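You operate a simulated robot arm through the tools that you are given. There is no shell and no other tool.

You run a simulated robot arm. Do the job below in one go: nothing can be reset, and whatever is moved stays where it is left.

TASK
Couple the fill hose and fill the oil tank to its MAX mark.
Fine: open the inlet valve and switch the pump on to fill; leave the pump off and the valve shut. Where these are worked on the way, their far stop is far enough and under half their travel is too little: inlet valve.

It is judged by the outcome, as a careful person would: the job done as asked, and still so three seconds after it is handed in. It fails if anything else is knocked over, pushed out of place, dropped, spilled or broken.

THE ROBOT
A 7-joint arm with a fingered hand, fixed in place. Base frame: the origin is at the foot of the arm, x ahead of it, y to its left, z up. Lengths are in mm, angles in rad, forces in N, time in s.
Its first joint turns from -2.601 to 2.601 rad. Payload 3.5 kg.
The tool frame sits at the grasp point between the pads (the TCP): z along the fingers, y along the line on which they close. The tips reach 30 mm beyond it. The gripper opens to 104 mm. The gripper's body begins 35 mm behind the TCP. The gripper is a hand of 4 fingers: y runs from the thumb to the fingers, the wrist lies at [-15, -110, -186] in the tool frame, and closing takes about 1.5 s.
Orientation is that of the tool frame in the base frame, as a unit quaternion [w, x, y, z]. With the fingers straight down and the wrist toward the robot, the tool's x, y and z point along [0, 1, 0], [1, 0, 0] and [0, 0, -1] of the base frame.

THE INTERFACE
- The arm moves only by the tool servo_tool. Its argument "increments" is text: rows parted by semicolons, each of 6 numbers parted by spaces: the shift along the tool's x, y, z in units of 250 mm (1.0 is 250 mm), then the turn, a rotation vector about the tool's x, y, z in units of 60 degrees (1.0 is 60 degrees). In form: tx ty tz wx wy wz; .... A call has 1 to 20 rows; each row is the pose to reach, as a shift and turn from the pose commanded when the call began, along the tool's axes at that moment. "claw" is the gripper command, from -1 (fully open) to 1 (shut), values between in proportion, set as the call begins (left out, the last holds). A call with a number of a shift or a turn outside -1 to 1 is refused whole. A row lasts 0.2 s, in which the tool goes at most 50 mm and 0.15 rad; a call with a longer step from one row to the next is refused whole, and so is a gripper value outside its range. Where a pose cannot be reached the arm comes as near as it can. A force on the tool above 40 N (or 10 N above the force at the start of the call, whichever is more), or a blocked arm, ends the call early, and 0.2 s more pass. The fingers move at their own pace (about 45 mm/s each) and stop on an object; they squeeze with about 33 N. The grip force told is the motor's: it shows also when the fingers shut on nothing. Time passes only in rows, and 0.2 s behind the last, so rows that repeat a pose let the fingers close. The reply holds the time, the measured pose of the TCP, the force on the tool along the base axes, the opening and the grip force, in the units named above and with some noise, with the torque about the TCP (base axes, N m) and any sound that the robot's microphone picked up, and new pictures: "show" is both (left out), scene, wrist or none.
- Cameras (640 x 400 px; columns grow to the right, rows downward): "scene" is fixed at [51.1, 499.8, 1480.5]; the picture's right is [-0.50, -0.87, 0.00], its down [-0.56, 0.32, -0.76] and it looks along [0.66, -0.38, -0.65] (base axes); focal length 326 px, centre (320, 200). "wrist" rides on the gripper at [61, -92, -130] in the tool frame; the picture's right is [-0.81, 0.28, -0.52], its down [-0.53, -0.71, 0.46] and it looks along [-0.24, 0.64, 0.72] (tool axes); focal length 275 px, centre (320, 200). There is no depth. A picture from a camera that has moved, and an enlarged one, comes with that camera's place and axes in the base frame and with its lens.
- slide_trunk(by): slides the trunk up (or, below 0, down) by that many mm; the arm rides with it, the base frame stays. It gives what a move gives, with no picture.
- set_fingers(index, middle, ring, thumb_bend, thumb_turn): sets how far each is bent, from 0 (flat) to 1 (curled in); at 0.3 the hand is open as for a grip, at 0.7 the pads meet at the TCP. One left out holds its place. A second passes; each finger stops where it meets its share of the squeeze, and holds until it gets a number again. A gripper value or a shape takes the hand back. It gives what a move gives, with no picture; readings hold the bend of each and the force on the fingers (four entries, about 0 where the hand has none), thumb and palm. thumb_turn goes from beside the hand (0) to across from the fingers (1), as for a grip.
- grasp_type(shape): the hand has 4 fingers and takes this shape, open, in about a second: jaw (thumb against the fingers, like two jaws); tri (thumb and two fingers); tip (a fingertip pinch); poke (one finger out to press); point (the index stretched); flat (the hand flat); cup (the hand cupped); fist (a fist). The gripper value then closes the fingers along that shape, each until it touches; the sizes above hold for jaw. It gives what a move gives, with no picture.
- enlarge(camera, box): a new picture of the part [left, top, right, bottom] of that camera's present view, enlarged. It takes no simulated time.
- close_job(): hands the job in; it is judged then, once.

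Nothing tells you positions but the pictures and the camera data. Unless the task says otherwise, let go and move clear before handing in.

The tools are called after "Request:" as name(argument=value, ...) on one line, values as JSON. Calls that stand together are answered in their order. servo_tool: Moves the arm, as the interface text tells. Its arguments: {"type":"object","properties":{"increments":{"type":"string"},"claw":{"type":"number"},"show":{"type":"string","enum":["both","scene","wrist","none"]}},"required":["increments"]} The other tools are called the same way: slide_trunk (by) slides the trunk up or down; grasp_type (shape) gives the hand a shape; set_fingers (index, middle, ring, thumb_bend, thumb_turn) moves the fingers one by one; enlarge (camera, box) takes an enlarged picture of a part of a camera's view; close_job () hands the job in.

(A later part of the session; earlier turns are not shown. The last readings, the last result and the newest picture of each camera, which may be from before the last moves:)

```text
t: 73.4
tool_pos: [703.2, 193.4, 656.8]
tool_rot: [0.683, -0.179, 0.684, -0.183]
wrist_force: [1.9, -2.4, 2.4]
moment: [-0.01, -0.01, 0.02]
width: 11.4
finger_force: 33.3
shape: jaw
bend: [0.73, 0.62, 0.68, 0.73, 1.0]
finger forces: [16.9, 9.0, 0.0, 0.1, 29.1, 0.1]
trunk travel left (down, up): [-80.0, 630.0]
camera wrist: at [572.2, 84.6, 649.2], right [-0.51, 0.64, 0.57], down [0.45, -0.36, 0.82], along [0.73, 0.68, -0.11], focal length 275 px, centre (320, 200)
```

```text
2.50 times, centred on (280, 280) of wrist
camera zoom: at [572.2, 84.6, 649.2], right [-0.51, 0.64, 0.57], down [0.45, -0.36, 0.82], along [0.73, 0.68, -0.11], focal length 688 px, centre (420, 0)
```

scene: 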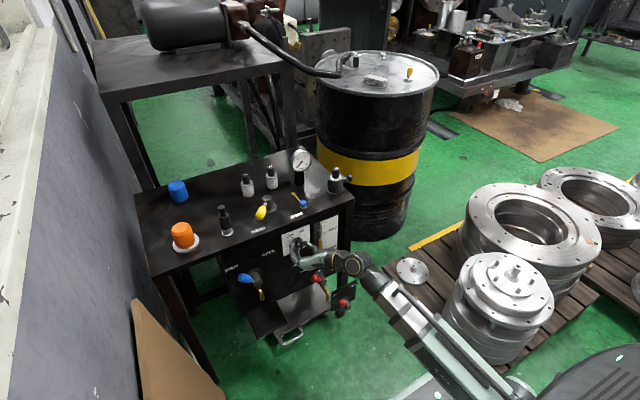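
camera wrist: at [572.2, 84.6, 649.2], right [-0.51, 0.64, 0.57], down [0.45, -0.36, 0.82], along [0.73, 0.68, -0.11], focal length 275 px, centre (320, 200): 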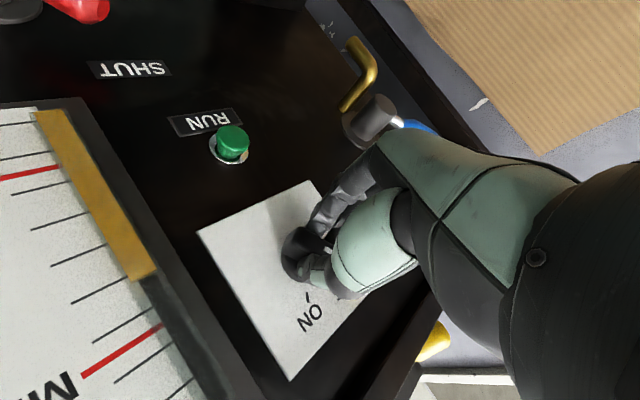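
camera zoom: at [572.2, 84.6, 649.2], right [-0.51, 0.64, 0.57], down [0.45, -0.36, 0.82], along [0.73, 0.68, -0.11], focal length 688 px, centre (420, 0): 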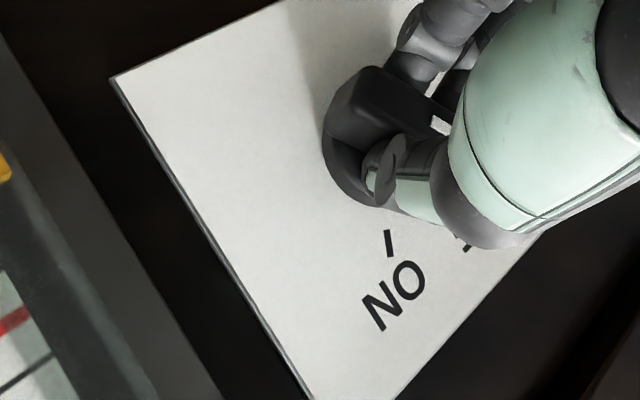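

The fin is firmly gripped and centred. I'll start turning toward ON, first half.

Request:
servo_tool(increments="0 0 0 0 0 0.12;0 0 0 0 0 0.24;0 0 0 0 0 0.36;0 0 0 0 0 0.48")

Request:
enlarge(camera="scene", box=[265, 210, 355, 270])

```text
t: 74.4
tool_pos: [702.3, 192.8, 654.9]
tool_rot: [0.707, -0.004, 0.707, -0.005]
wrist_force: [1.4, -2.1, -1.5]
moment: [-0.02, 0.09, 0.0]
width: 10.9
finger_force: 33.1
shape: jaw
bend: [0.73, 0.62, 0.68, 0.73, 1.0]
finger forces: [17.8, 9.4, 0.0, 0.0, 29.7, 0.0]
trunk travel left (down, up): [-80.0, 630.0]
camera wrist: at [572.3, 101.6, 596.0], right [-0.52, 0.29, 0.81], down [0.45, -0.71, 0.54], along [0.73, 0.65, 0.23], focal length 275 px, centre (320, 200)
```

scene: 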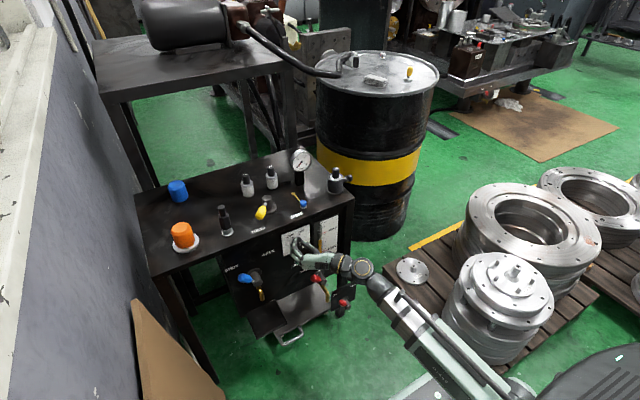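
wrist: 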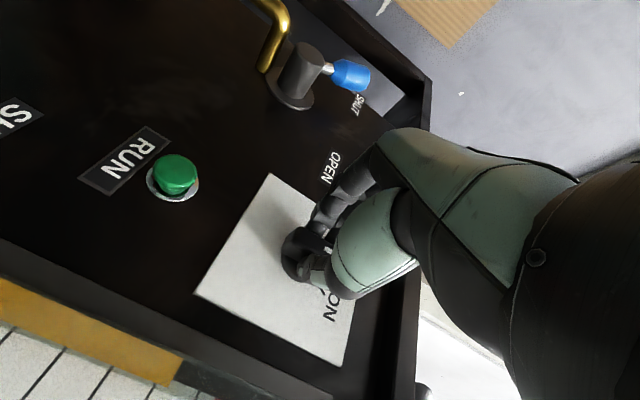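

```text
6.67 times, centred on (310, 240) of scene
camera zoom: at [51.1, 499.8, 1480.5], right [-0.5, -0.87, 0.0], down [-0.56, 0.32, -0.76], along [0.66, -0.38, -0.65], focal length 2175 px, centre (387, -67)
```

zoom: 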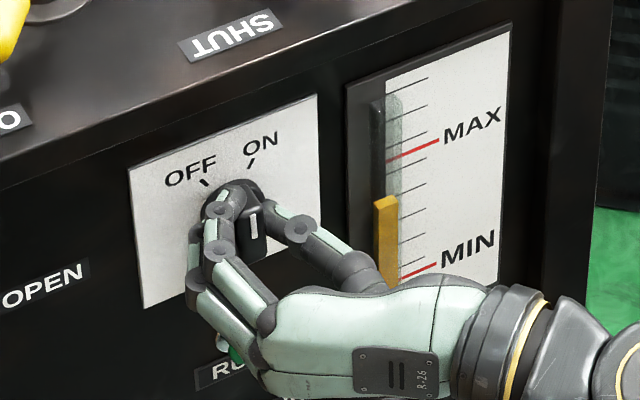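

The knob is following, now upright, and the level is unchanged. I'll finish the turn to ON.

Request:
servo_tool(increments="0 0 0 0 0 0.13;0 0 0 0 0 0.26;0 0 0 0 0 0.39;0 0 0 0 0 0.5", show="scene")

Request:
enlarge(camera="scene", box=[265, 210, 355, 270])

Request:
enlarge(camera="scene", box=[305, 215, 345, 255])

```text
t: 75.4
tool_pos: [701.8, 180.0, 687.6]
tool_rot: [0.676, 0.174, 0.695, 0.176]
wrist_force: [-0.3, 1.0, -0.4]
moment: [-0.01, -0.06, 0.0]
width: 8.7
finger_force: 32.6
shape: jaw
bend: [0.73, 0.73, 0.68, 0.77, 0.97]
finger forces: [0.0, 0.0, 0.0, 0.1, 0.0, 0.1]
out of reach, approached as far as the arm can: row 3, 4
trunk travel left (down, up): [-80.0, 630.0]
```

scene: 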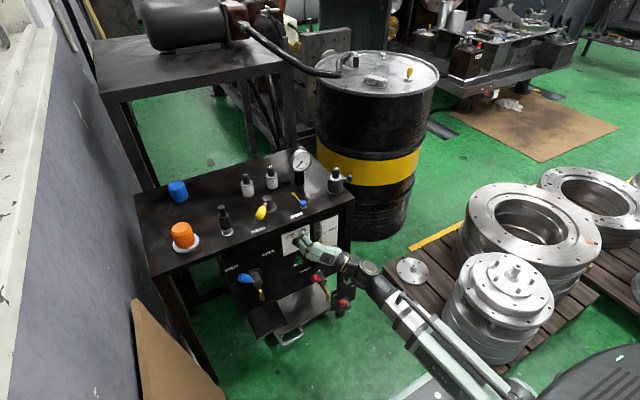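

```text
6.67 times, centred on (310, 240) of scene
camera zoom: at [51.1, 499.8, 1480.5], right [-0.5, -0.87, 0.0], down [-0.56, 0.32, -0.76], along [0.66, -0.38, -0.65], focal length 2175 px, centre (387, -67)
```

zoom: 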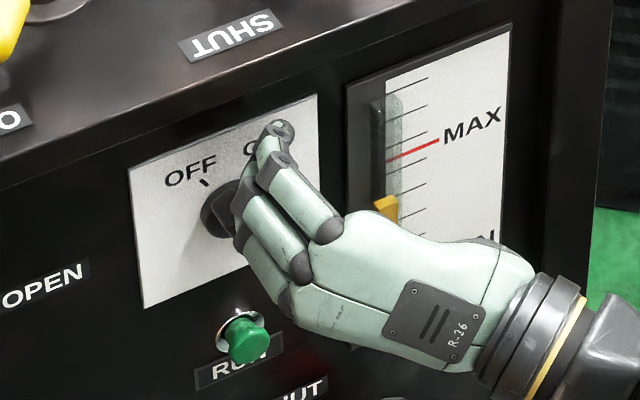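

```text
10.00 times, centred on (325, 235) of scene
camera zoom: at [51.1, 499.8, 1480.5], right [-0.5, -0.87, 0.0], down [-0.56, 0.32, -0.76], along [0.66, -0.38, -0.65], focal length 3262 px, centre (270, -150)
```

zoom: 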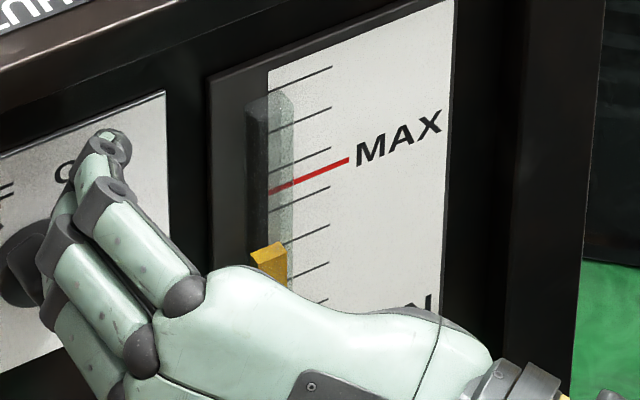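

The arm hit its roll limit and slipped off the knob. I'll back off straight away and check the knob and the level.

Request:
servo_tool(increments="0 0 -0.1 0 0 0;0 0 -0.25 0 0 0")

Request:
enlarge(camera="scene", box=[265, 210, 355, 270])

Request:
enlarge(camera="scene", box=[305, 215, 345, 255])

```text
t: 76.0
tool_pos: [638.0, 175.2, 693.0]
tool_rot: [0.682, 0.177, 0.688, 0.175]
wrist_force: [0.4, 0.7, 0.9]
moment: [-0.01, -0.01, 0.01]
width: 8.7
finger_force: 33.2
shape: jaw
bend: [0.73, 0.73, 0.68, 0.77, 0.97]
finger forces: [0.0, 0.0, 0.1, 0.0, 0.0, 0.0]
out of reach, approached as far as the arm can: row 1, 2
trunk travel left (down, up): [-80.0, 630.0]
camera wrist: at [506.9, 124.8, 597.6], right [-0.51, -0.15, 0.85], down [0.46, -0.88, 0.12], along [0.73, 0.45, 0.52], focal length 275 px, centre (320, 200)
```

scene: 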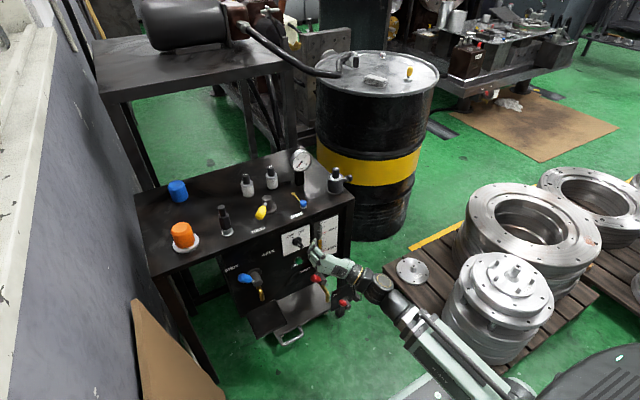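
wrist: 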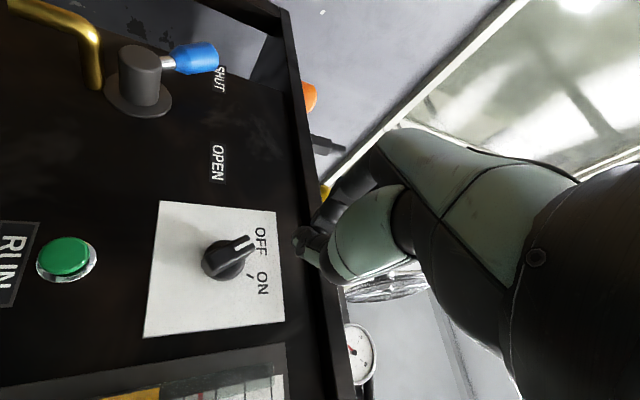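

```text
6.67 times, centred on (310, 240) of scene
camera zoom: at [51.1, 499.8, 1480.5], right [-0.5, -0.87, 0.0], down [-0.56, 0.32, -0.76], along [0.66, -0.38, -0.65], focal length 2175 px, centre (387, -67)
```

zoom: 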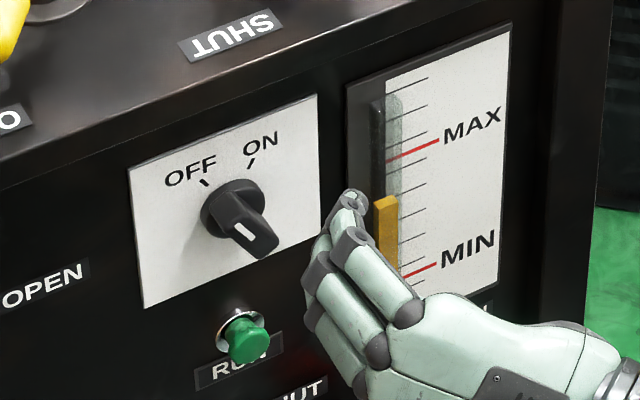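

```text
10.00 times, centred on (325, 235) of scene
camera zoom: at [51.1, 499.8, 1480.5], right [-0.5, -0.87, 0.0], down [-0.56, 0.32, -0.76], along [0.66, -0.38, -0.65], focal length 3262 px, centre (270, -150)
```

zoom: 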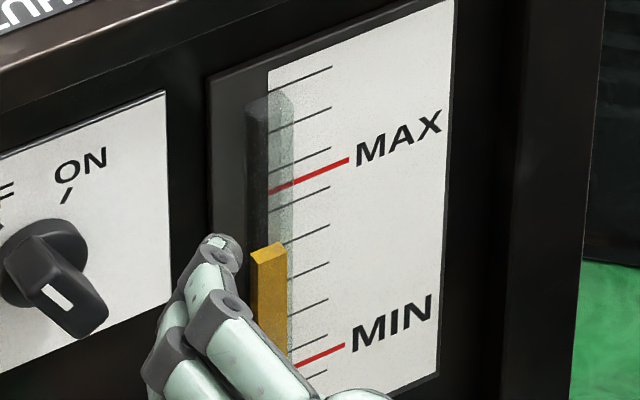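

The knob has sprung back to OFF with the level unchanged, so no harm done. I need more roll range, so I'll raise the arm relative to the trunk and lower the trunk by the remaining 78 mm.

Request:
servo_tool(increments="-0.016 0.02 0.003 0 0 -0.1225;-0.032 0.039 0.007 0 0 -0.245;-0.048 0.059 0.01 0 0 -0.3675;-0.065 0.078 0.013 0 0 -0.49;-0.081 0.098 0.016 0 0 -0.6125;-0.097 0.117 0.02 0 0 -0.735;-0.113 0.137 0.023 0 0 -0.8575;-0.129 0.156 0.026 0 0 -0.98;-0.129 0.156 0.026 0 0 -0.98", claw=-0.15, show="none")

Request:
slide_trunk(by=-78)

```text
t: 78.0
tool_pos: [644.9, 194.1, 743.6]
tool_rot: [0.683, -0.181, 0.683, -0.183]
wrist_force: [0.3, -0.4, 0.7]
moment: [0.01, -0.01, 0.02]
width: 59.5
finger_force: 0.0
shape: jaw
bend: [0.74, 0.42, 0.38, 0.66, 1.0]
finger forces: [0.0, 0.1, 0.1, 0.0, 0.0, 0.0]
trunk travel left (down, up): [-80.0, 630.0]
```

```text
t: 79.2
tool_pos: [644.5, 193.6, 665.0]
tool_rot: [0.683, -0.181, 0.683, -0.182]
wrist_force: [-0.5, 0.1, 0.1]
moment: [0.02, 0.02, -0.01]
width: 59.5
finger_force: 0.1
shape: jaw
bend: [0.74, 0.42, 0.38, 0.66, 1.0]
finger forces: [0.1, 0.0, 0.1, 0.0, 0.1, 0.0]
trunk travel left (down, up): [-2.0, 708.0]
```

I'll dry-run the 60° turn just in front of the knob to check reach.

Request:
servo_tool(increments="0.031 0.018 0.07 0 0 0;0.031 0.018 0.13 0 0 0;0.031 0.018 0.13 0 0 0.125;0.031 0.018 0.13 0 0 0.25;0.031 0.018 0.13 0 0 0.375;0.031 0.018 0.13 0 0 0.5;0.031 0.018 0.13 0 0 0.625;0.031 0.018 0.13 0 0 0.75;0.031 0.018 0.13 0 0 0.875;0.031 0.018 0.13 0 0 1.0;0.031 0.018 0.13 0 0 1.0", show="none")

```text
t: 81.6
tool_pos: [677.6, 192.7, 657.2]
tool_rot: [0.683, 0.187, 0.682, 0.183]
wrist_force: [0.3, 0.3, 0.1]
moment: [0.02, 0.02, 0.0]
width: 59.5
finger_force: 0.1
shape: jaw
bend: [0.74, 0.42, 0.38, 0.66, 1.0]
finger forces: [0.0, 0.0, 0.1, 0.0, 0.0, 0.1]
trunk travel left (down, up): [-2.0, 708.0]
```

The full turn is reachable now. I'll go back to the OFF angle, advance and grip.

Request:
servo_tool(increments="0 0 0 0 0 -0.125;0 0 0 0 0 -0.25;0 0 0 0 0 -0.375;0 0 0 0 0 -0.5;0 0 0 0 0 -0.625;0 0 0 0 0 -0.75;0 0 0 0 0 -0.875;0 0 0 0 0 -1.0;0 0 0.05 0 0 -1.0;0 0 0.1 0 0 -1.0", show="none")

Request:
servo_tool(increments="0 0 0 0 0 0;0 0 0 0 0 0;0 0 0 0 0 0;0 0 0 0 0 0;0 0 0 0 0 0;0 0 0 0 0 0", claw=1, show="scene")

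Request:
enlarge(camera="scene", box=[265, 210, 355, 270])

```text
t: 83.8
tool_pos: [700.6, 193.7, 656.8]
tool_rot: [0.682, -0.181, 0.684, -0.183]
wrist_force: [-0.4, 0.1, -0.2]
moment: [0.01, 0.0, 0.02]
width: 59.6
finger_force: 0.0
shape: jaw
bend: [0.74, 0.42, 0.38, 0.66, 1.0]
finger forces: [0.0, 0.0, 0.1, 0.0, 0.0, 0.1]
trunk travel left (down, up): [-2.0, 708.0]
```

```text
t: 85.2
tool_pos: [702.4, 193.6, 656.9]
tool_rot: [0.683, -0.179, 0.684, -0.183]
wrist_force: [2.4, -2.0, 1.0]
moment: [0.02, 0.01, 0.04]
width: 11.4
finger_force: 32.7
shape: jaw
bend: [0.72, 0.62, 0.69, 0.73, 1.0]
finger forces: [17.0, 9.1, 0.1, 0.0, 29.0, 0.1]
trunk travel left (down, up): [-2.0, 708.0]
```

scene: 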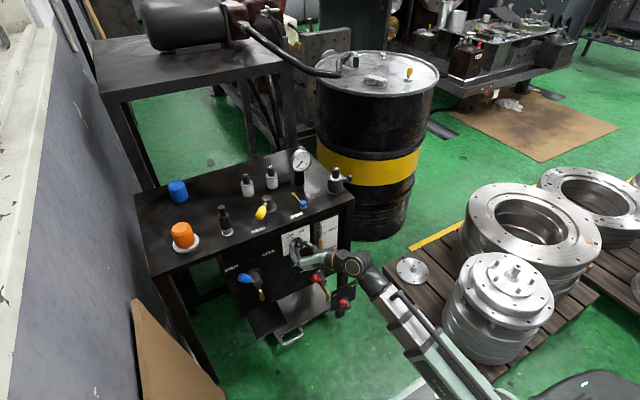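

```text
6.67 times, centred on (310, 240) of scene
camera zoom: at [51.1, 499.8, 1480.5], right [-0.5, -0.87, 0.0], down [-0.56, 0.32, -0.76], along [0.66, -0.38, -0.65], focal length 2175 px, centre (387, -67)
```

zoom: 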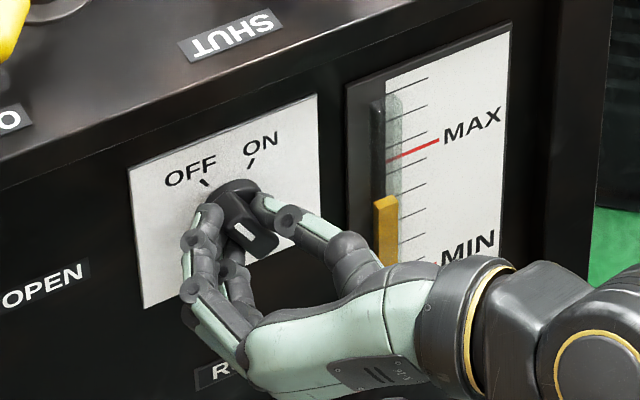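

Gripped. Turning toward ON in one sweep, then I'll read the level right away.

Request:
servo_tool(increments="0 0 0 0 0 0.13;0 0 0 0 0 0.26;0 0 0 0 0 0.39;0 0 0 0 0 0.52;0 0 0 0 0 0.65;0 0 0 0 0 0.78;0 0 0 0 0 0.9", show="none")

Request:
enlarge(camera="scene", box=[265, 210, 355, 270])

Request:
enlarge(camera="scene", box=[305, 215, 345, 255])

```text
t: 86.8
tool_pos: [702.5, 194.5, 655.1]
tool_rot: [0.691, 0.152, 0.691, 0.147]
wrist_force: [4.2, -7.4, -6.9]
moment: [-0.03, 0.16, -0.15]
width: 11.0
finger_force: 32.7
shape: jaw
bend: [0.72, 0.62, 0.69, 0.73, 1.0]
finger forces: [15.9, 8.2, 0.1, 0.0, 33.7, 0.0]
trunk travel left (down, up): [-2.0, 708.0]
```

```text
6.67 times, centred on (310, 240) of scene
camera zoom: at [51.1, 499.8, 1480.5], right [-0.5, -0.87, 0.0], down [-0.56, 0.32, -0.76], along [0.66, -0.38, -0.65], focal length 2175 px, centre (387, -67)
```

zoom: 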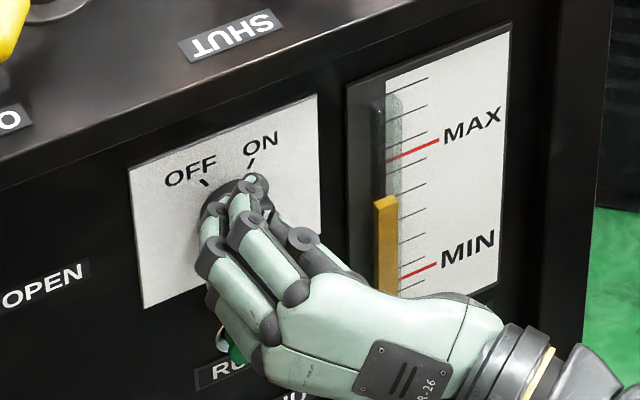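

```text
10.00 times, centred on (325, 235) of scene
camera zoom: at [51.1, 499.8, 1480.5], right [-0.5, -0.87, 0.0], down [-0.56, 0.32, -0.76], along [0.66, -0.38, -0.65], focal length 3262 px, centre (270, -150)
```

zoom: 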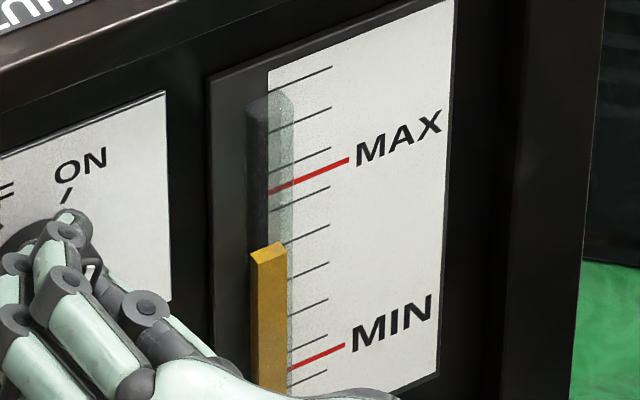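

The level hasn't changed yet. I'll turn a little further and watch.

Request:
servo_tool(increments="0 0 0 0 0 0.07;0 0 0 0 0 0.13", show="none")

Request:
enlarge(camera="scene", box=[305, 215, 345, 255])

Request:
enlarge(camera="scene", box=[275, 220, 315, 255])

```text
t: 87.4
tool_pos: [701.9, 193.5, 655.6]
tool_rot: [0.679, 0.197, 0.68, 0.194]
wrist_force: [2.1, -8.3, -9.7]
moment: [-0.07, 0.21, -0.25]
width: 10.8
finger_force: 33.7
shape: jaw
bend: [0.72, 0.63, 0.69, 0.73, 1.0]
finger forces: [15.2, 8.4, 0.0, 0.0, 35.2, 0.0]
trunk travel left (down, up): [-2.0, 708.0]
```

```text
10.00 times, centred on (325, 235) of scene
camera zoom: at [51.1, 499.8, 1480.5], right [-0.5, -0.87, 0.0], down [-0.56, 0.32, -0.76], along [0.66, -0.38, -0.65], focal length 3262 px, centre (270, -150)
```

zoom: 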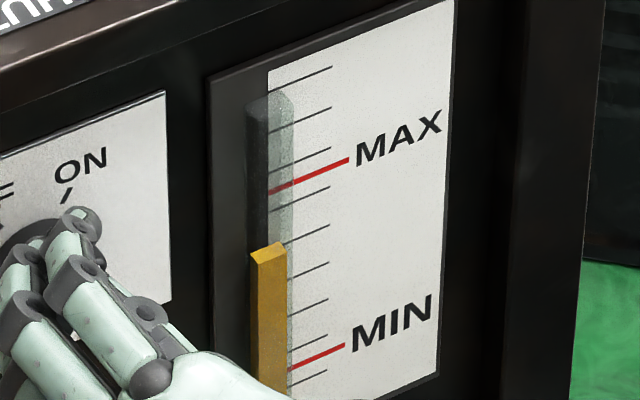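

```text
11.43 times, centred on (295, 238) of scene
camera zoom: at [51.1, 499.8, 1480.5], right [-0.5, -0.87, 0.0], down [-0.56, 0.32, -0.76], along [0.66, -0.38, -0.65], focal length 3728 px, centre (606, -229)
```

zoom: 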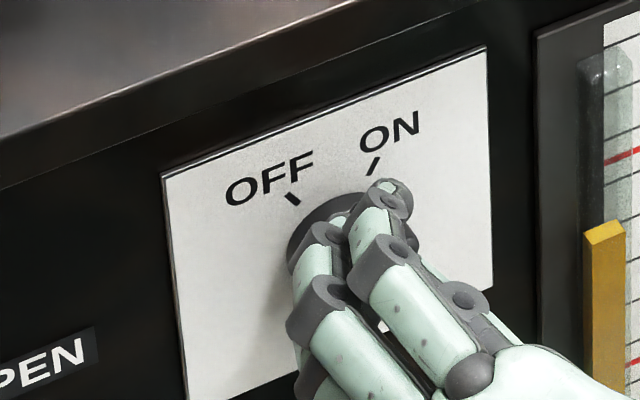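

Request:
servo_tool(increments="0 0 0 0 0 0;0 0 0 0 0 0;0 0 0 0 0 0;0 0 0 0 0 0;0 0 0 0 0 0", show="wrist")

Request:
enlarge(camera="scene", box=[305, 215, 345, 255])

Request:
enlarge(camera="scene", box=[270, 240, 360, 320])

```text
t: 88.6
tool_pos: [703.5, 193.3, 656.4]
tool_rot: [0.679, 0.197, 0.68, 0.193]
wrist_force: [1.5, -8.2, -11.5]
moment: [-0.05, 0.24, -0.13]
width: 10.8
finger_force: 33.3
shape: jaw
bend: [0.72, 0.63, 0.69, 0.73, 1.0]
finger forces: [15.2, 8.2, 0.1, 0.0, 35.8, 0.0]
trunk travel left (down, up): [-2.0, 708.0]
camera wrist: at [572.7, 149.9, 555.8], right [-0.52, -0.2, 0.83], down [0.45, -0.89, 0.07], along [0.73, 0.41, 0.55], focal length 275 px, centre (320, 200)
```

wrist: 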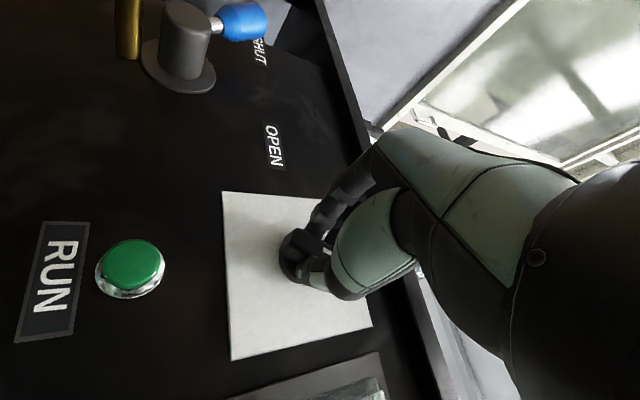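

```text
10.00 times, centred on (325, 235) of scene
camera zoom: at [51.1, 499.8, 1480.5], right [-0.5, -0.87, 0.0], down [-0.56, 0.32, -0.76], along [0.66, -0.38, -0.65], focal length 3262 px, centre (270, -150)
```

zoom: 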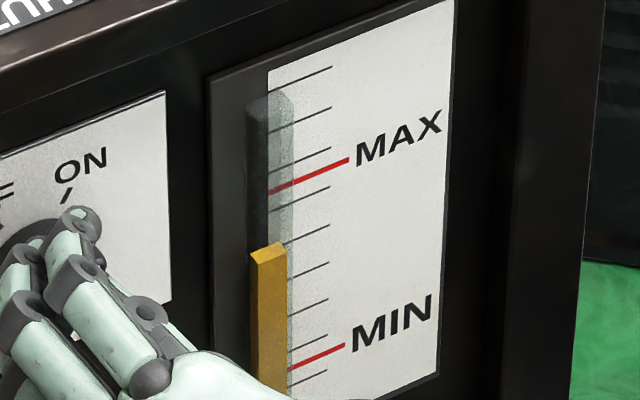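

```text
5.00 times, centred on (315, 280) of scene
camera zoom: at [51.1, 499.8, 1480.5], right [-0.5, -0.87, 0.0], down [-0.56, 0.32, -0.76], along [0.66, -0.38, -0.65], focal length 1631 px, centre (345, -200)
```

zoom: 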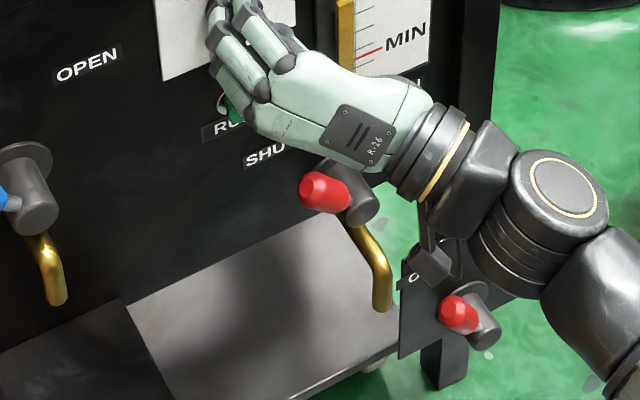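

There's no rise yet. I'll check where the knob really points by releasing it and backing off a little.

Request:
servo_tool(increments="0 0 0 0 0 0;0 0 0 0 0 0;0 0 0 0 0 0;0 0 0 0 0 0;0 0 -0.08 0 0 0;0 0 -0.18 0 0 0;0 0 -0.28 0 0 0", claw=-0.15)

Request:
enlarge(camera="scene", box=[275, 215, 345, 260])

Request:
enlarge(camera="wrist", box=[100, 150, 360, 330])

```text
t: 90.2
tool_pos: [631.5, 195.6, 655.9]
tool_rot: [0.68, 0.196, 0.68, 0.194]
wrist_force: [0.2, -1.0, -0.5]
moment: [-0.01, 0.01, 0.01]
width: 59.2
finger_force: 0.0
shape: jaw
bend: [0.74, 0.42, 0.38, 0.66, 1.0]
finger forces: [0.0, 0.1, 0.0, 0.0, 0.0, 0.0]
trunk travel left (down, up): [-2.0, 708.0]
camera wrist: at [501.9, 151.1, 555.7], right [-0.52, -0.19, 0.83], down [0.45, -0.89, 0.07], along [0.73, 0.41, 0.55], focal length 275 px, centre (320, 200)
```

scene: 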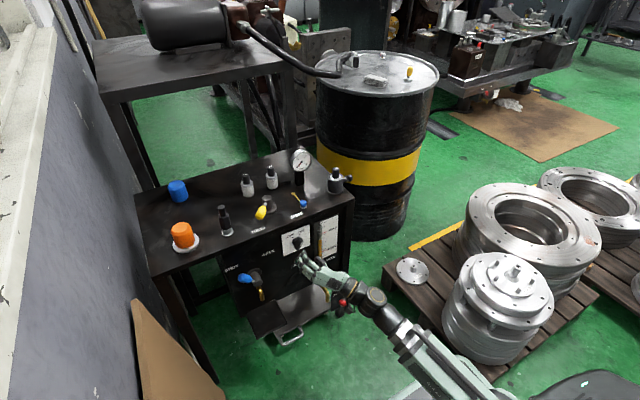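
wrist: 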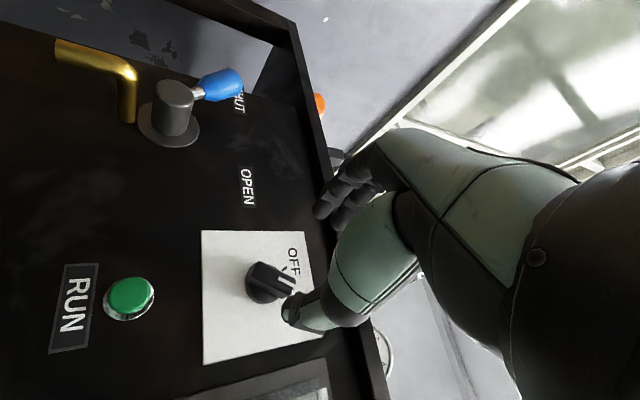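

```text
8.89 times, centred on (310, 238) of scene
camera zoom: at [51.1, 499.8, 1480.5], right [-0.5, -0.87, 0.0], down [-0.56, 0.32, -0.76], along [0.66, -0.38, -0.65], focal length 2900 px, centre (409, -133)
```

zoom: 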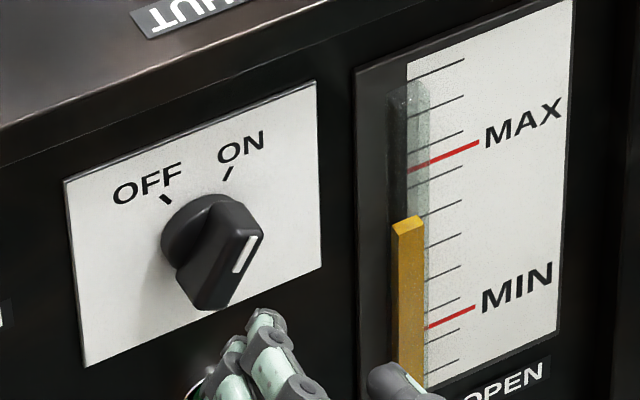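

```text
2.22 times, centred on (230, 240) of wrist
camera zoom: at [501.9, 151.1, 555.7], right [-0.52, -0.19, 0.83], down [0.45, -0.89, 0.07], along [0.73, 0.41, 0.55], focal length 612 px, centre (520, 111)
```

zoom: 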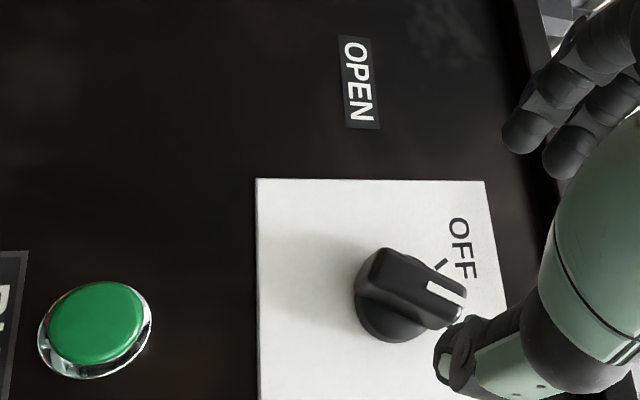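

The knob is latched at ON. I'll wait a moment and compare the level.

Request:
servo_tool(increments="0 0 0 0 0 0;0 0 0 0 0 0;0 0 0 0 0 0;0 0 0 0 0 0;0 0 0 0 0 0", show="none")

Request:
enlarge(camera="scene", box=[275, 215, 345, 260])

Request:
enlarge(camera="scene", box=[190, 170, 310, 260])

```text
t: 91.4
tool_pos: [631.8, 194.9, 654.7]
tool_rot: [0.68, 0.195, 0.68, 0.193]
wrist_force: [-0.7, 0.3, 0.3]
moment: [-0.01, 0.01, -0.01]
width: 59.3
finger_force: 0.1
shape: jaw
bend: [0.74, 0.42, 0.38, 0.66, 1.0]
finger forces: [0.1, 0.1, 0.0, 0.1, 0.0, 0.1]
trunk travel left (down, up): [-2.0, 708.0]
```

```text
8.89 times, centred on (310, 238) of scene
camera zoom: at [51.1, 499.8, 1480.5], right [-0.5, -0.87, 0.0], down [-0.56, 0.32, -0.76], along [0.66, -0.38, -0.65], focal length 2900 px, centre (409, -133)
```

zoom: 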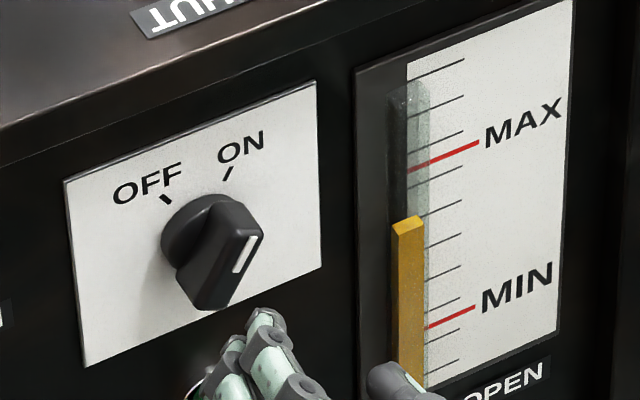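

```text
4.44 times, centred on (250, 215) of scene
camera zoom: at [51.1, 499.8, 1480.5], right [-0.5, -0.87, 0.0], down [-0.56, 0.32, -0.76], along [0.66, -0.38, -0.65], focal length 1450 px, centre (631, 133)
```

zoom: 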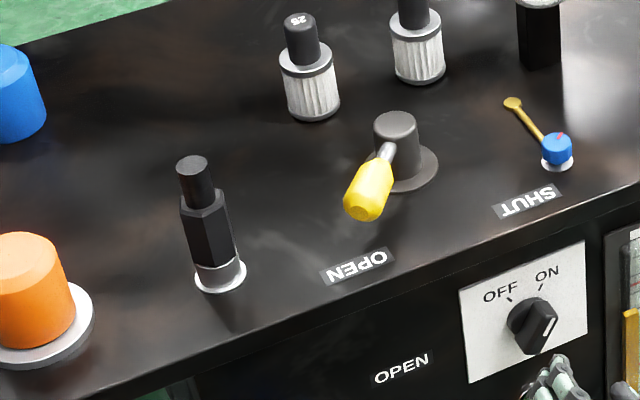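

The level isn't moving even though the pump knob is at ON. I'll inspect the coupling seat, the other fixtures and the RUN lamp closely.

Request:
enlarge(camera="scene", box=[212, 200, 244, 240])

Request:
enlarge(camera="scene", box=[320, 280, 370, 320])

Request:
enlarge(camera="scene", box=[225, 255, 275, 305])

Request:
enlarge(camera="scene", box=[245, 185, 285, 225])

Request:
enlarge(camera="scene", box=[285, 190, 315, 215])

Request:
enlarge(camera="scene", box=[320, 160, 360, 200])

```text
10.00 times, centred on (228, 220) of scene
camera zoom: at [51.1, 499.8, 1480.5], right [-0.5, -0.87, 0.0], down [-0.56, 0.32, -0.76], along [0.66, -0.38, -0.65], focal length 3262 px, centre (1240, 0)
```

zoom: 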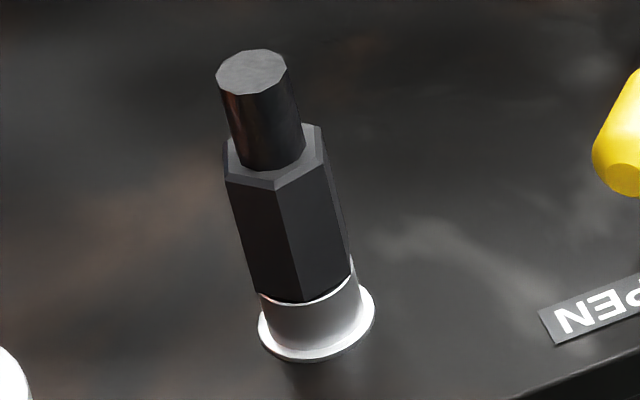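

```text
10.00 times, centred on (345, 300) of scene
camera zoom: at [51.1, 499.8, 1480.5], right [-0.5, -0.87, 0.0], down [-0.56, 0.32, -0.76], along [0.66, -0.38, -0.65], focal length 3262 px, centre (70, -800)
```

zoom: 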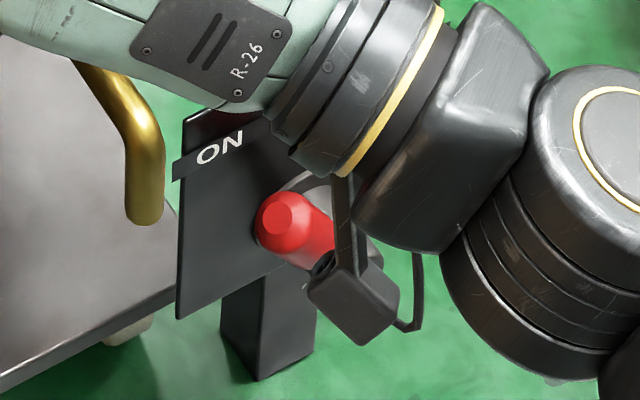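

```text
8.00 times, centred on (250, 280) of scene
camera zoom: at [51.1, 499.8, 1480.5], right [-0.5, -0.87, 0.0], down [-0.56, 0.32, -0.76], along [0.66, -0.38, -0.65], focal length 2610 px, centre (880, -440)
```

zoom: 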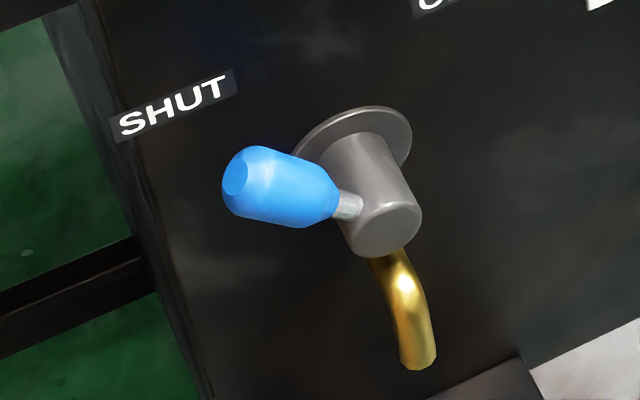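

```text
10.00 times, centred on (265, 205) of scene
camera zoom: at [51.1, 499.8, 1480.5], right [-0.5, -0.87, 0.0], down [-0.56, 0.32, -0.76], along [0.66, -0.38, -0.65], focal length 3262 px, centre (870, 150)
```

zoom: 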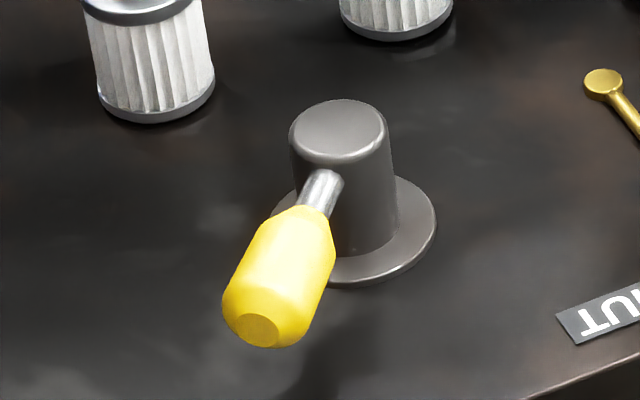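

```text
16.00 times, centred on (300, 202) of scene
camera zoom: at [51.1, 499.8, 1480.5], right [-0.5, -0.87, 0.0], down [-0.56, 0.32, -0.76], along [0.66, -0.38, -0.65], focal length 5220 px, centre (640, 160)
```

zoom: 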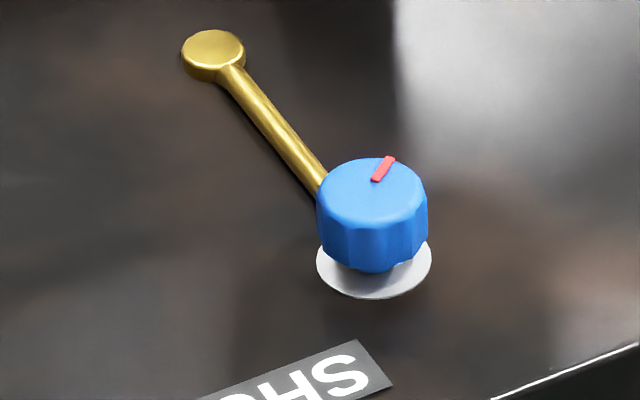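

```text
10.00 times, centred on (340, 180) of scene
camera zoom: at [51.1, 499.8, 1480.5], right [-0.5, -0.87, 0.0], down [-0.56, 0.32, -0.76], along [0.66, -0.38, -0.65], focal length 3262 px, centre (120, 400)
```

zoom: 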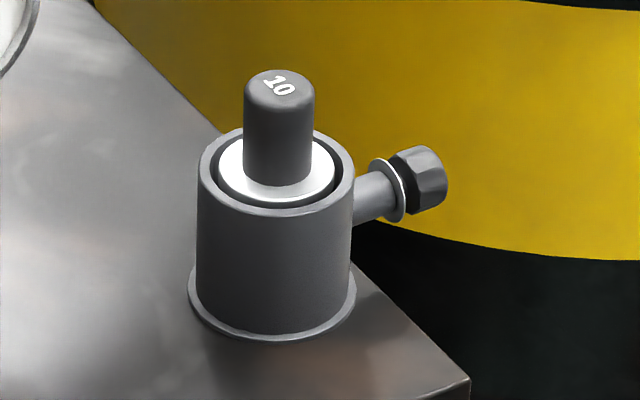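

Coupling and valve look right. I'll back the hand off so the RUN lamp can be compared with its initial look.

Request:
servo_tool(increments="0 0 -0.12 0 0 0;0 0 -0.24 0 0 0;0 0 -0.36 0 0 0", show="scene")

Request:
enlarge(camera="scene", box=[275, 215, 355, 265])

Request:
enlarge(camera="scene", box=[285, 245, 315, 275])

```text
t: 92.2
tool_pos: [613.5, 209.7, 675.5]
tool_rot: [0.68, 0.196, 0.679, 0.194]
wrist_force: [0.7, 0.4, -0.3]
moment: [0.01, 0.01, -0.01]
width: 59.5
finger_force: 0.2
shape: jaw
bend: [0.74, 0.42, 0.38, 0.66, 1.0]
finger forces: [0.0, 0.0, 0.0, 0.0, 0.1, 0.0]
out of reach, approached as far as the arm can: row 1, 2, 3
trunk travel left (down, up): [-2.0, 708.0]
```

scene: 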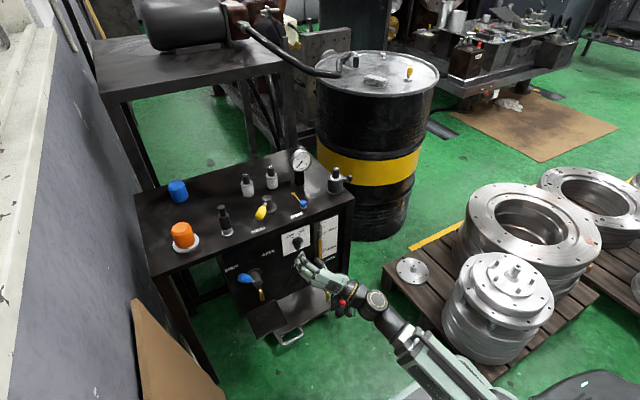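

```text
8.00 times, centred on (315, 240) of scene
camera zoom: at [51.1, 499.8, 1480.5], right [-0.5, -0.87, 0.0], down [-0.56, 0.32, -0.76], along [0.66, -0.38, -0.65], focal length 2610 px, centre (360, -120)
```

zoom: 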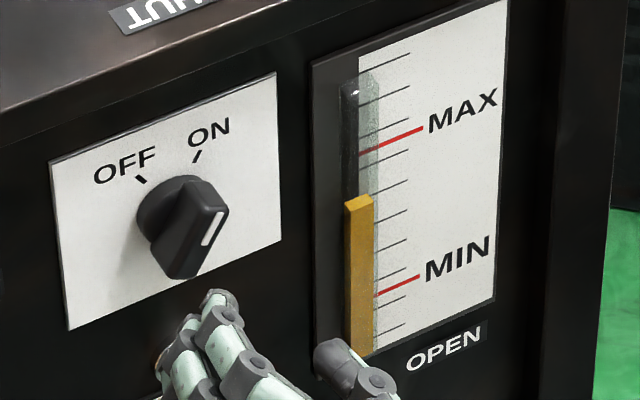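

```text
13.33 times, centred on (300, 260) of scene
camera zoom: at [51.1, 499.8, 1480.5], right [-0.5, -0.87, 0.0], down [-0.56, 0.32, -0.76], along [0.66, -0.38, -0.65], focal length 4350 px, centre (587, -600)
```

zoom: 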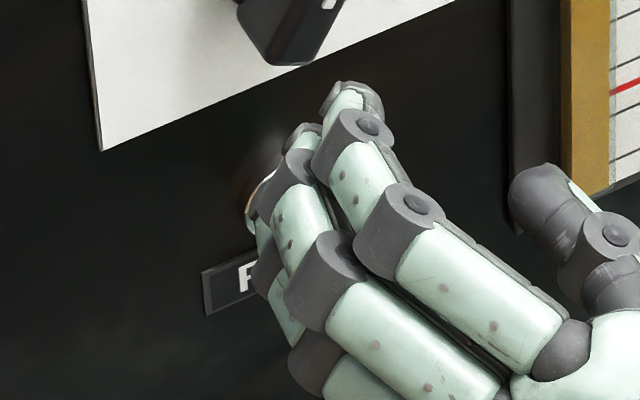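

The level is identical to the start. I'll record the lamp's present look, then turn the pump OFF again before touching anything else, so nothing starts unexpectedly.

Request:
enlarge(camera="wrist", box=[60, 200, 220, 360])

Request:
servo_tool(increments="0 0 0 0 0 0")

```text
2.50 times, centred on (140, 280) of wrist
camera zoom: at [483.4, 165.4, 576.1], right [-0.52, -0.2, 0.83], down [0.45, -0.89, 0.07], along [0.73, 0.41, 0.55], focal length 688 px, centre (770, 0)
```

zoom: 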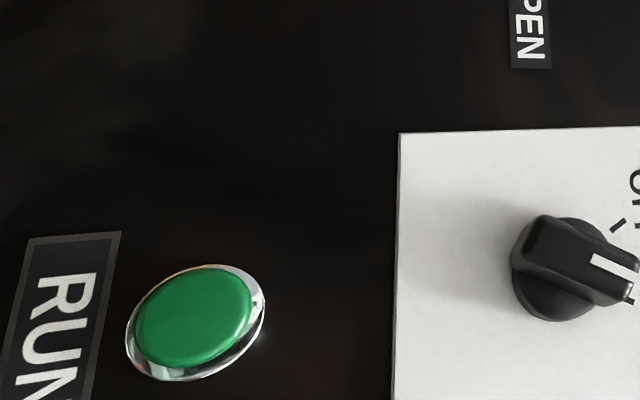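

```text
t: 92.6
tool_pos: [612.7, 209.6, 676.1]
tool_rot: [0.679, 0.197, 0.68, 0.196]
wrist_force: [-1.3, 0.1, 0.5]
moment: [0.0, 0.0, 0.0]
width: 59.5
finger_force: 0.1
shape: jaw
bend: [0.74, 0.42, 0.38, 0.66, 1.0]
finger forces: [0.0, 0.0, 0.1, 0.0, 0.0, 0.0]
trunk travel left (down, up): [-2.0, 708.0]
camera wrist: at [483.4, 165.4, 575.9], right [-0.52, -0.2, 0.83], down [0.45, -0.89, 0.07], along [0.73, 0.41, 0.55], focal length 275 px, centre (320, 200)
```

scene: 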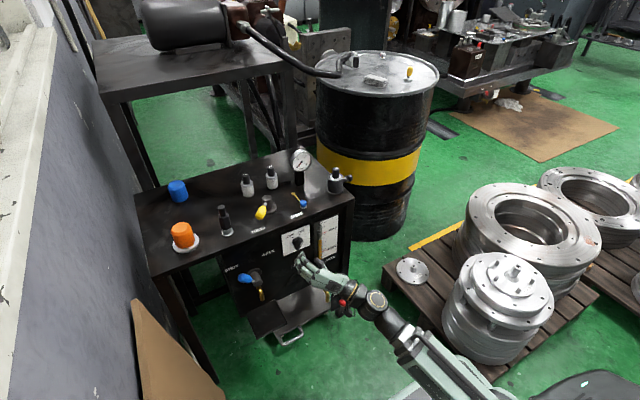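
wrist: 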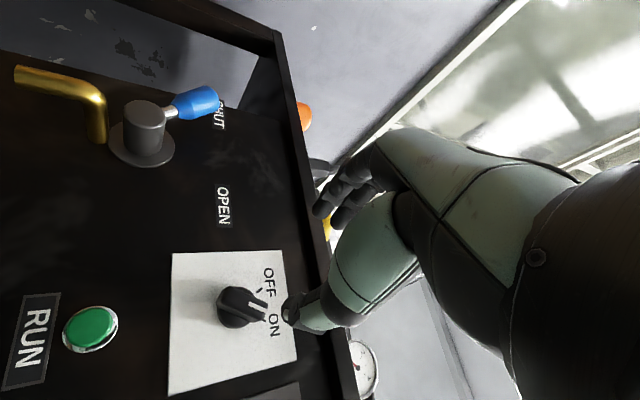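

Request:
enlarge(camera="scene", box=[325, 270, 373, 320])

Request:
enlarge(camera="scene", box=[290, 150, 320, 180])

Request:
enlarge(camera="wrist", box=[0, 280, 140, 400])

```text
8.00 times, centred on (349, 295) of scene
camera zoom: at [51.1, 499.8, 1480.5], right [-0.5, -0.87, 0.0], down [-0.56, 0.32, -0.76], along [0.66, -0.38, -0.65], focal length 2610 px, centre (88, -560)
```

zoom: 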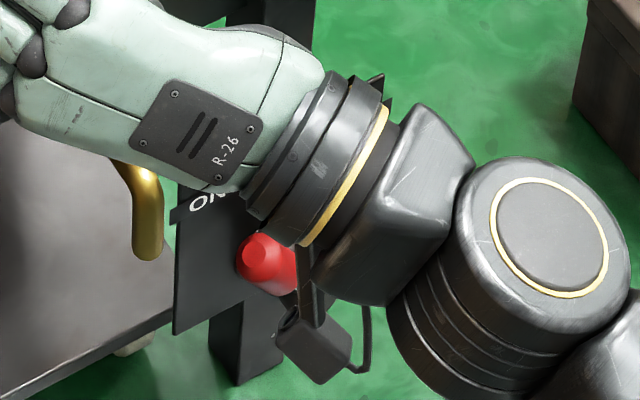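

```text
13.33 times, centred on (305, 165) of scene
camera zoom: at [51.1, 499.8, 1480.5], right [-0.5, -0.87, 0.0], down [-0.56, 0.32, -0.76], along [0.66, -0.38, -0.65], focal length 4350 px, centre (520, 667)
```

zoom: 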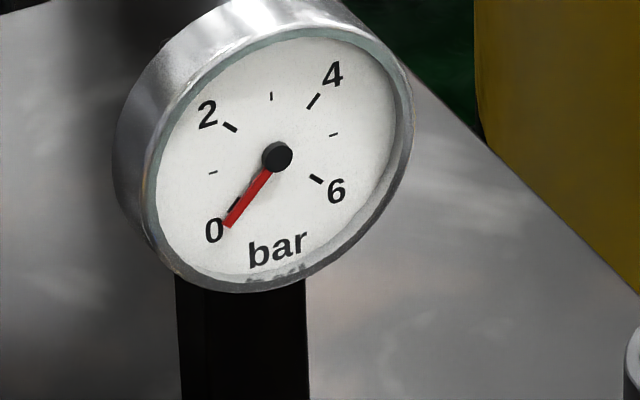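

```text
3.33 times, centred on (70, 340) of wrist
camera zoom: at [483.4, 165.4, 575.9], right [-0.52, -0.2, 0.83], down [0.45, -0.89, 0.07], along [0.73, 0.41, 0.55], focal length 918 px, centre (1153, -267)
```

zoom: 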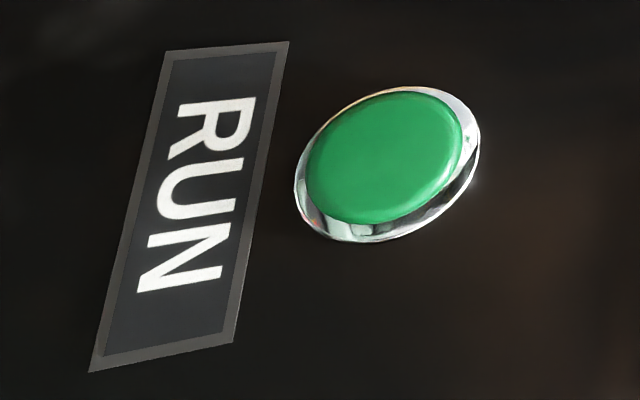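

RUN is a push button, unlit. Before pressing anything else I'll check for a very slow rise with a high-zoom comparison over a few seconds.

Request:
enlarge(camera="scene", box=[315, 232, 331, 242])

Request:
servo_tool(increments="0 0 0 0 0 0;0 0 0 0 0 0;0 0 0 0 0 0;0 0 0 0 0 0;0 0 0 0 0 0;0 0 0 0 0 0;0 0 0 0 0 0;0 0 0 0 0 0;0 0 0 0 0 0;0 0 0 0 0 0;0 0 0 0 0 0;0 0 0 0 0 0;0 0 0 0 0 0;0 0 0 0 0 0;0 0 0 0 0 0", show="none")

Request:
enlarge(camera="scene", box=[315, 232, 331, 242])

```text
16.00 times, centred on (323, 237) of scene
camera zoom: at [51.1, 499.8, 1480.5], right [-0.5, -0.87, 0.0], down [-0.56, 0.32, -0.76], along [0.66, -0.38, -0.65], focal length 5220 px, centre (272, -392)
```

zoom: 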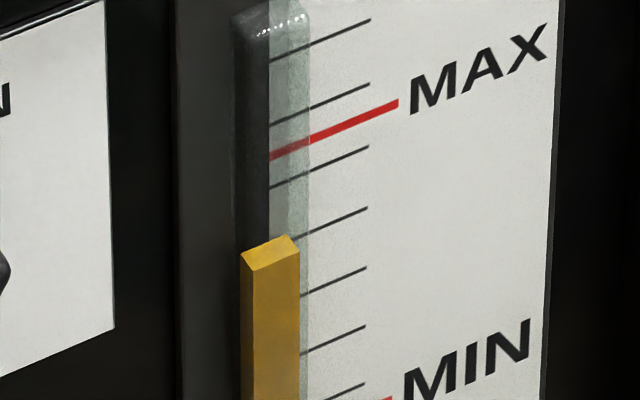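

```text
t: 95.8
tool_pos: [614.8, 209.5, 676.3]
tool_rot: [0.68, 0.197, 0.679, 0.195]
wrist_force: [0.5, -0.3, 0.2]
moment: [0.0, 0.0, 0.0]
width: 59.8
finger_force: 0.0
shape: jaw
bend: [0.74, 0.42, 0.38, 0.66, 1.0]
finger forces: [0.0, 0.0, 0.1, 0.0, 0.0, 0.0]
trunk travel left (down, up): [-2.0, 708.0]
```

```text
16.00 times, centred on (323, 237) of scene
camera zoom: at [51.1, 499.8, 1480.5], right [-0.5, -0.87, 0.0], down [-0.56, 0.32, -0.76], along [0.66, -0.38, -0.65], focal length 5220 px, centre (272, -392)
```

zoom: 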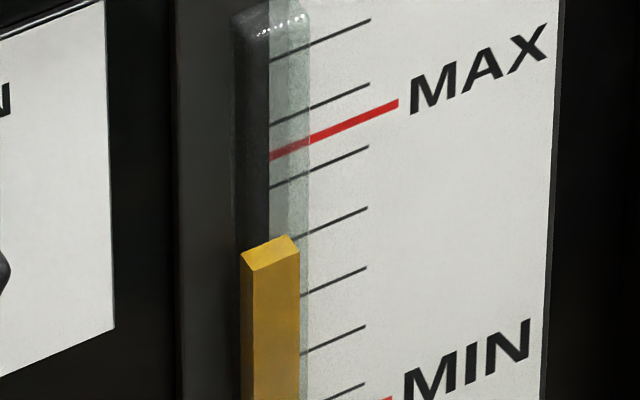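

There's no change at all. The RUN indicator is dull, so the pump most likely has no power, and I need a better look at the red ON/OFF isolator. First I'll turn the pump knob back to OFF so nothing starts unattended.

Request:
servo_tool(increments="0.017 -0.048 0.05 0 0 0;0.034 -0.097 0.1 0 0 0;0.034 -0.097 0.18 0 0 0;0.034 -0.097 0.26 0 0 0;0.034 -0.097 0.32 0 0 0;0.034 -0.097 0.352 0 0 0;0.034 -0.097 0.352 0 0 0", show="none")

Request:
enlarge(camera="scene", box=[275, 215, 345, 260])

```text
t: 97.4
tool_pos: [703.7, 194.7, 654.2]
tool_rot: [0.68, 0.196, 0.68, 0.194]
wrist_force: [-0.1, 0.2, 0.0]
moment: [0.01, -0.04, -0.02]
width: 59.5
finger_force: 0.0
shape: jaw
bend: [0.74, 0.42, 0.38, 0.66, 1.0]
finger forces: [0.1, 0.1, 0.0, 0.0, 0.0, 0.1]
trunk travel left (down, up): [-2.0, 708.0]
```

```text
8.89 times, centred on (310, 238) of scene
camera zoom: at [51.1, 499.8, 1480.5], right [-0.5, -0.87, 0.0], down [-0.56, 0.32, -0.76], along [0.66, -0.38, -0.65], focal length 2900 px, centre (409, -133)
```

zoom: 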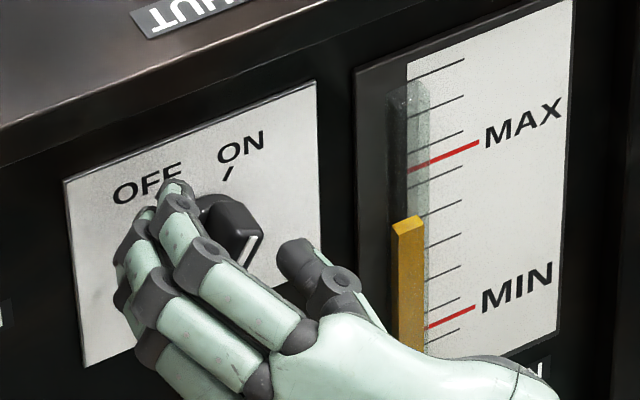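

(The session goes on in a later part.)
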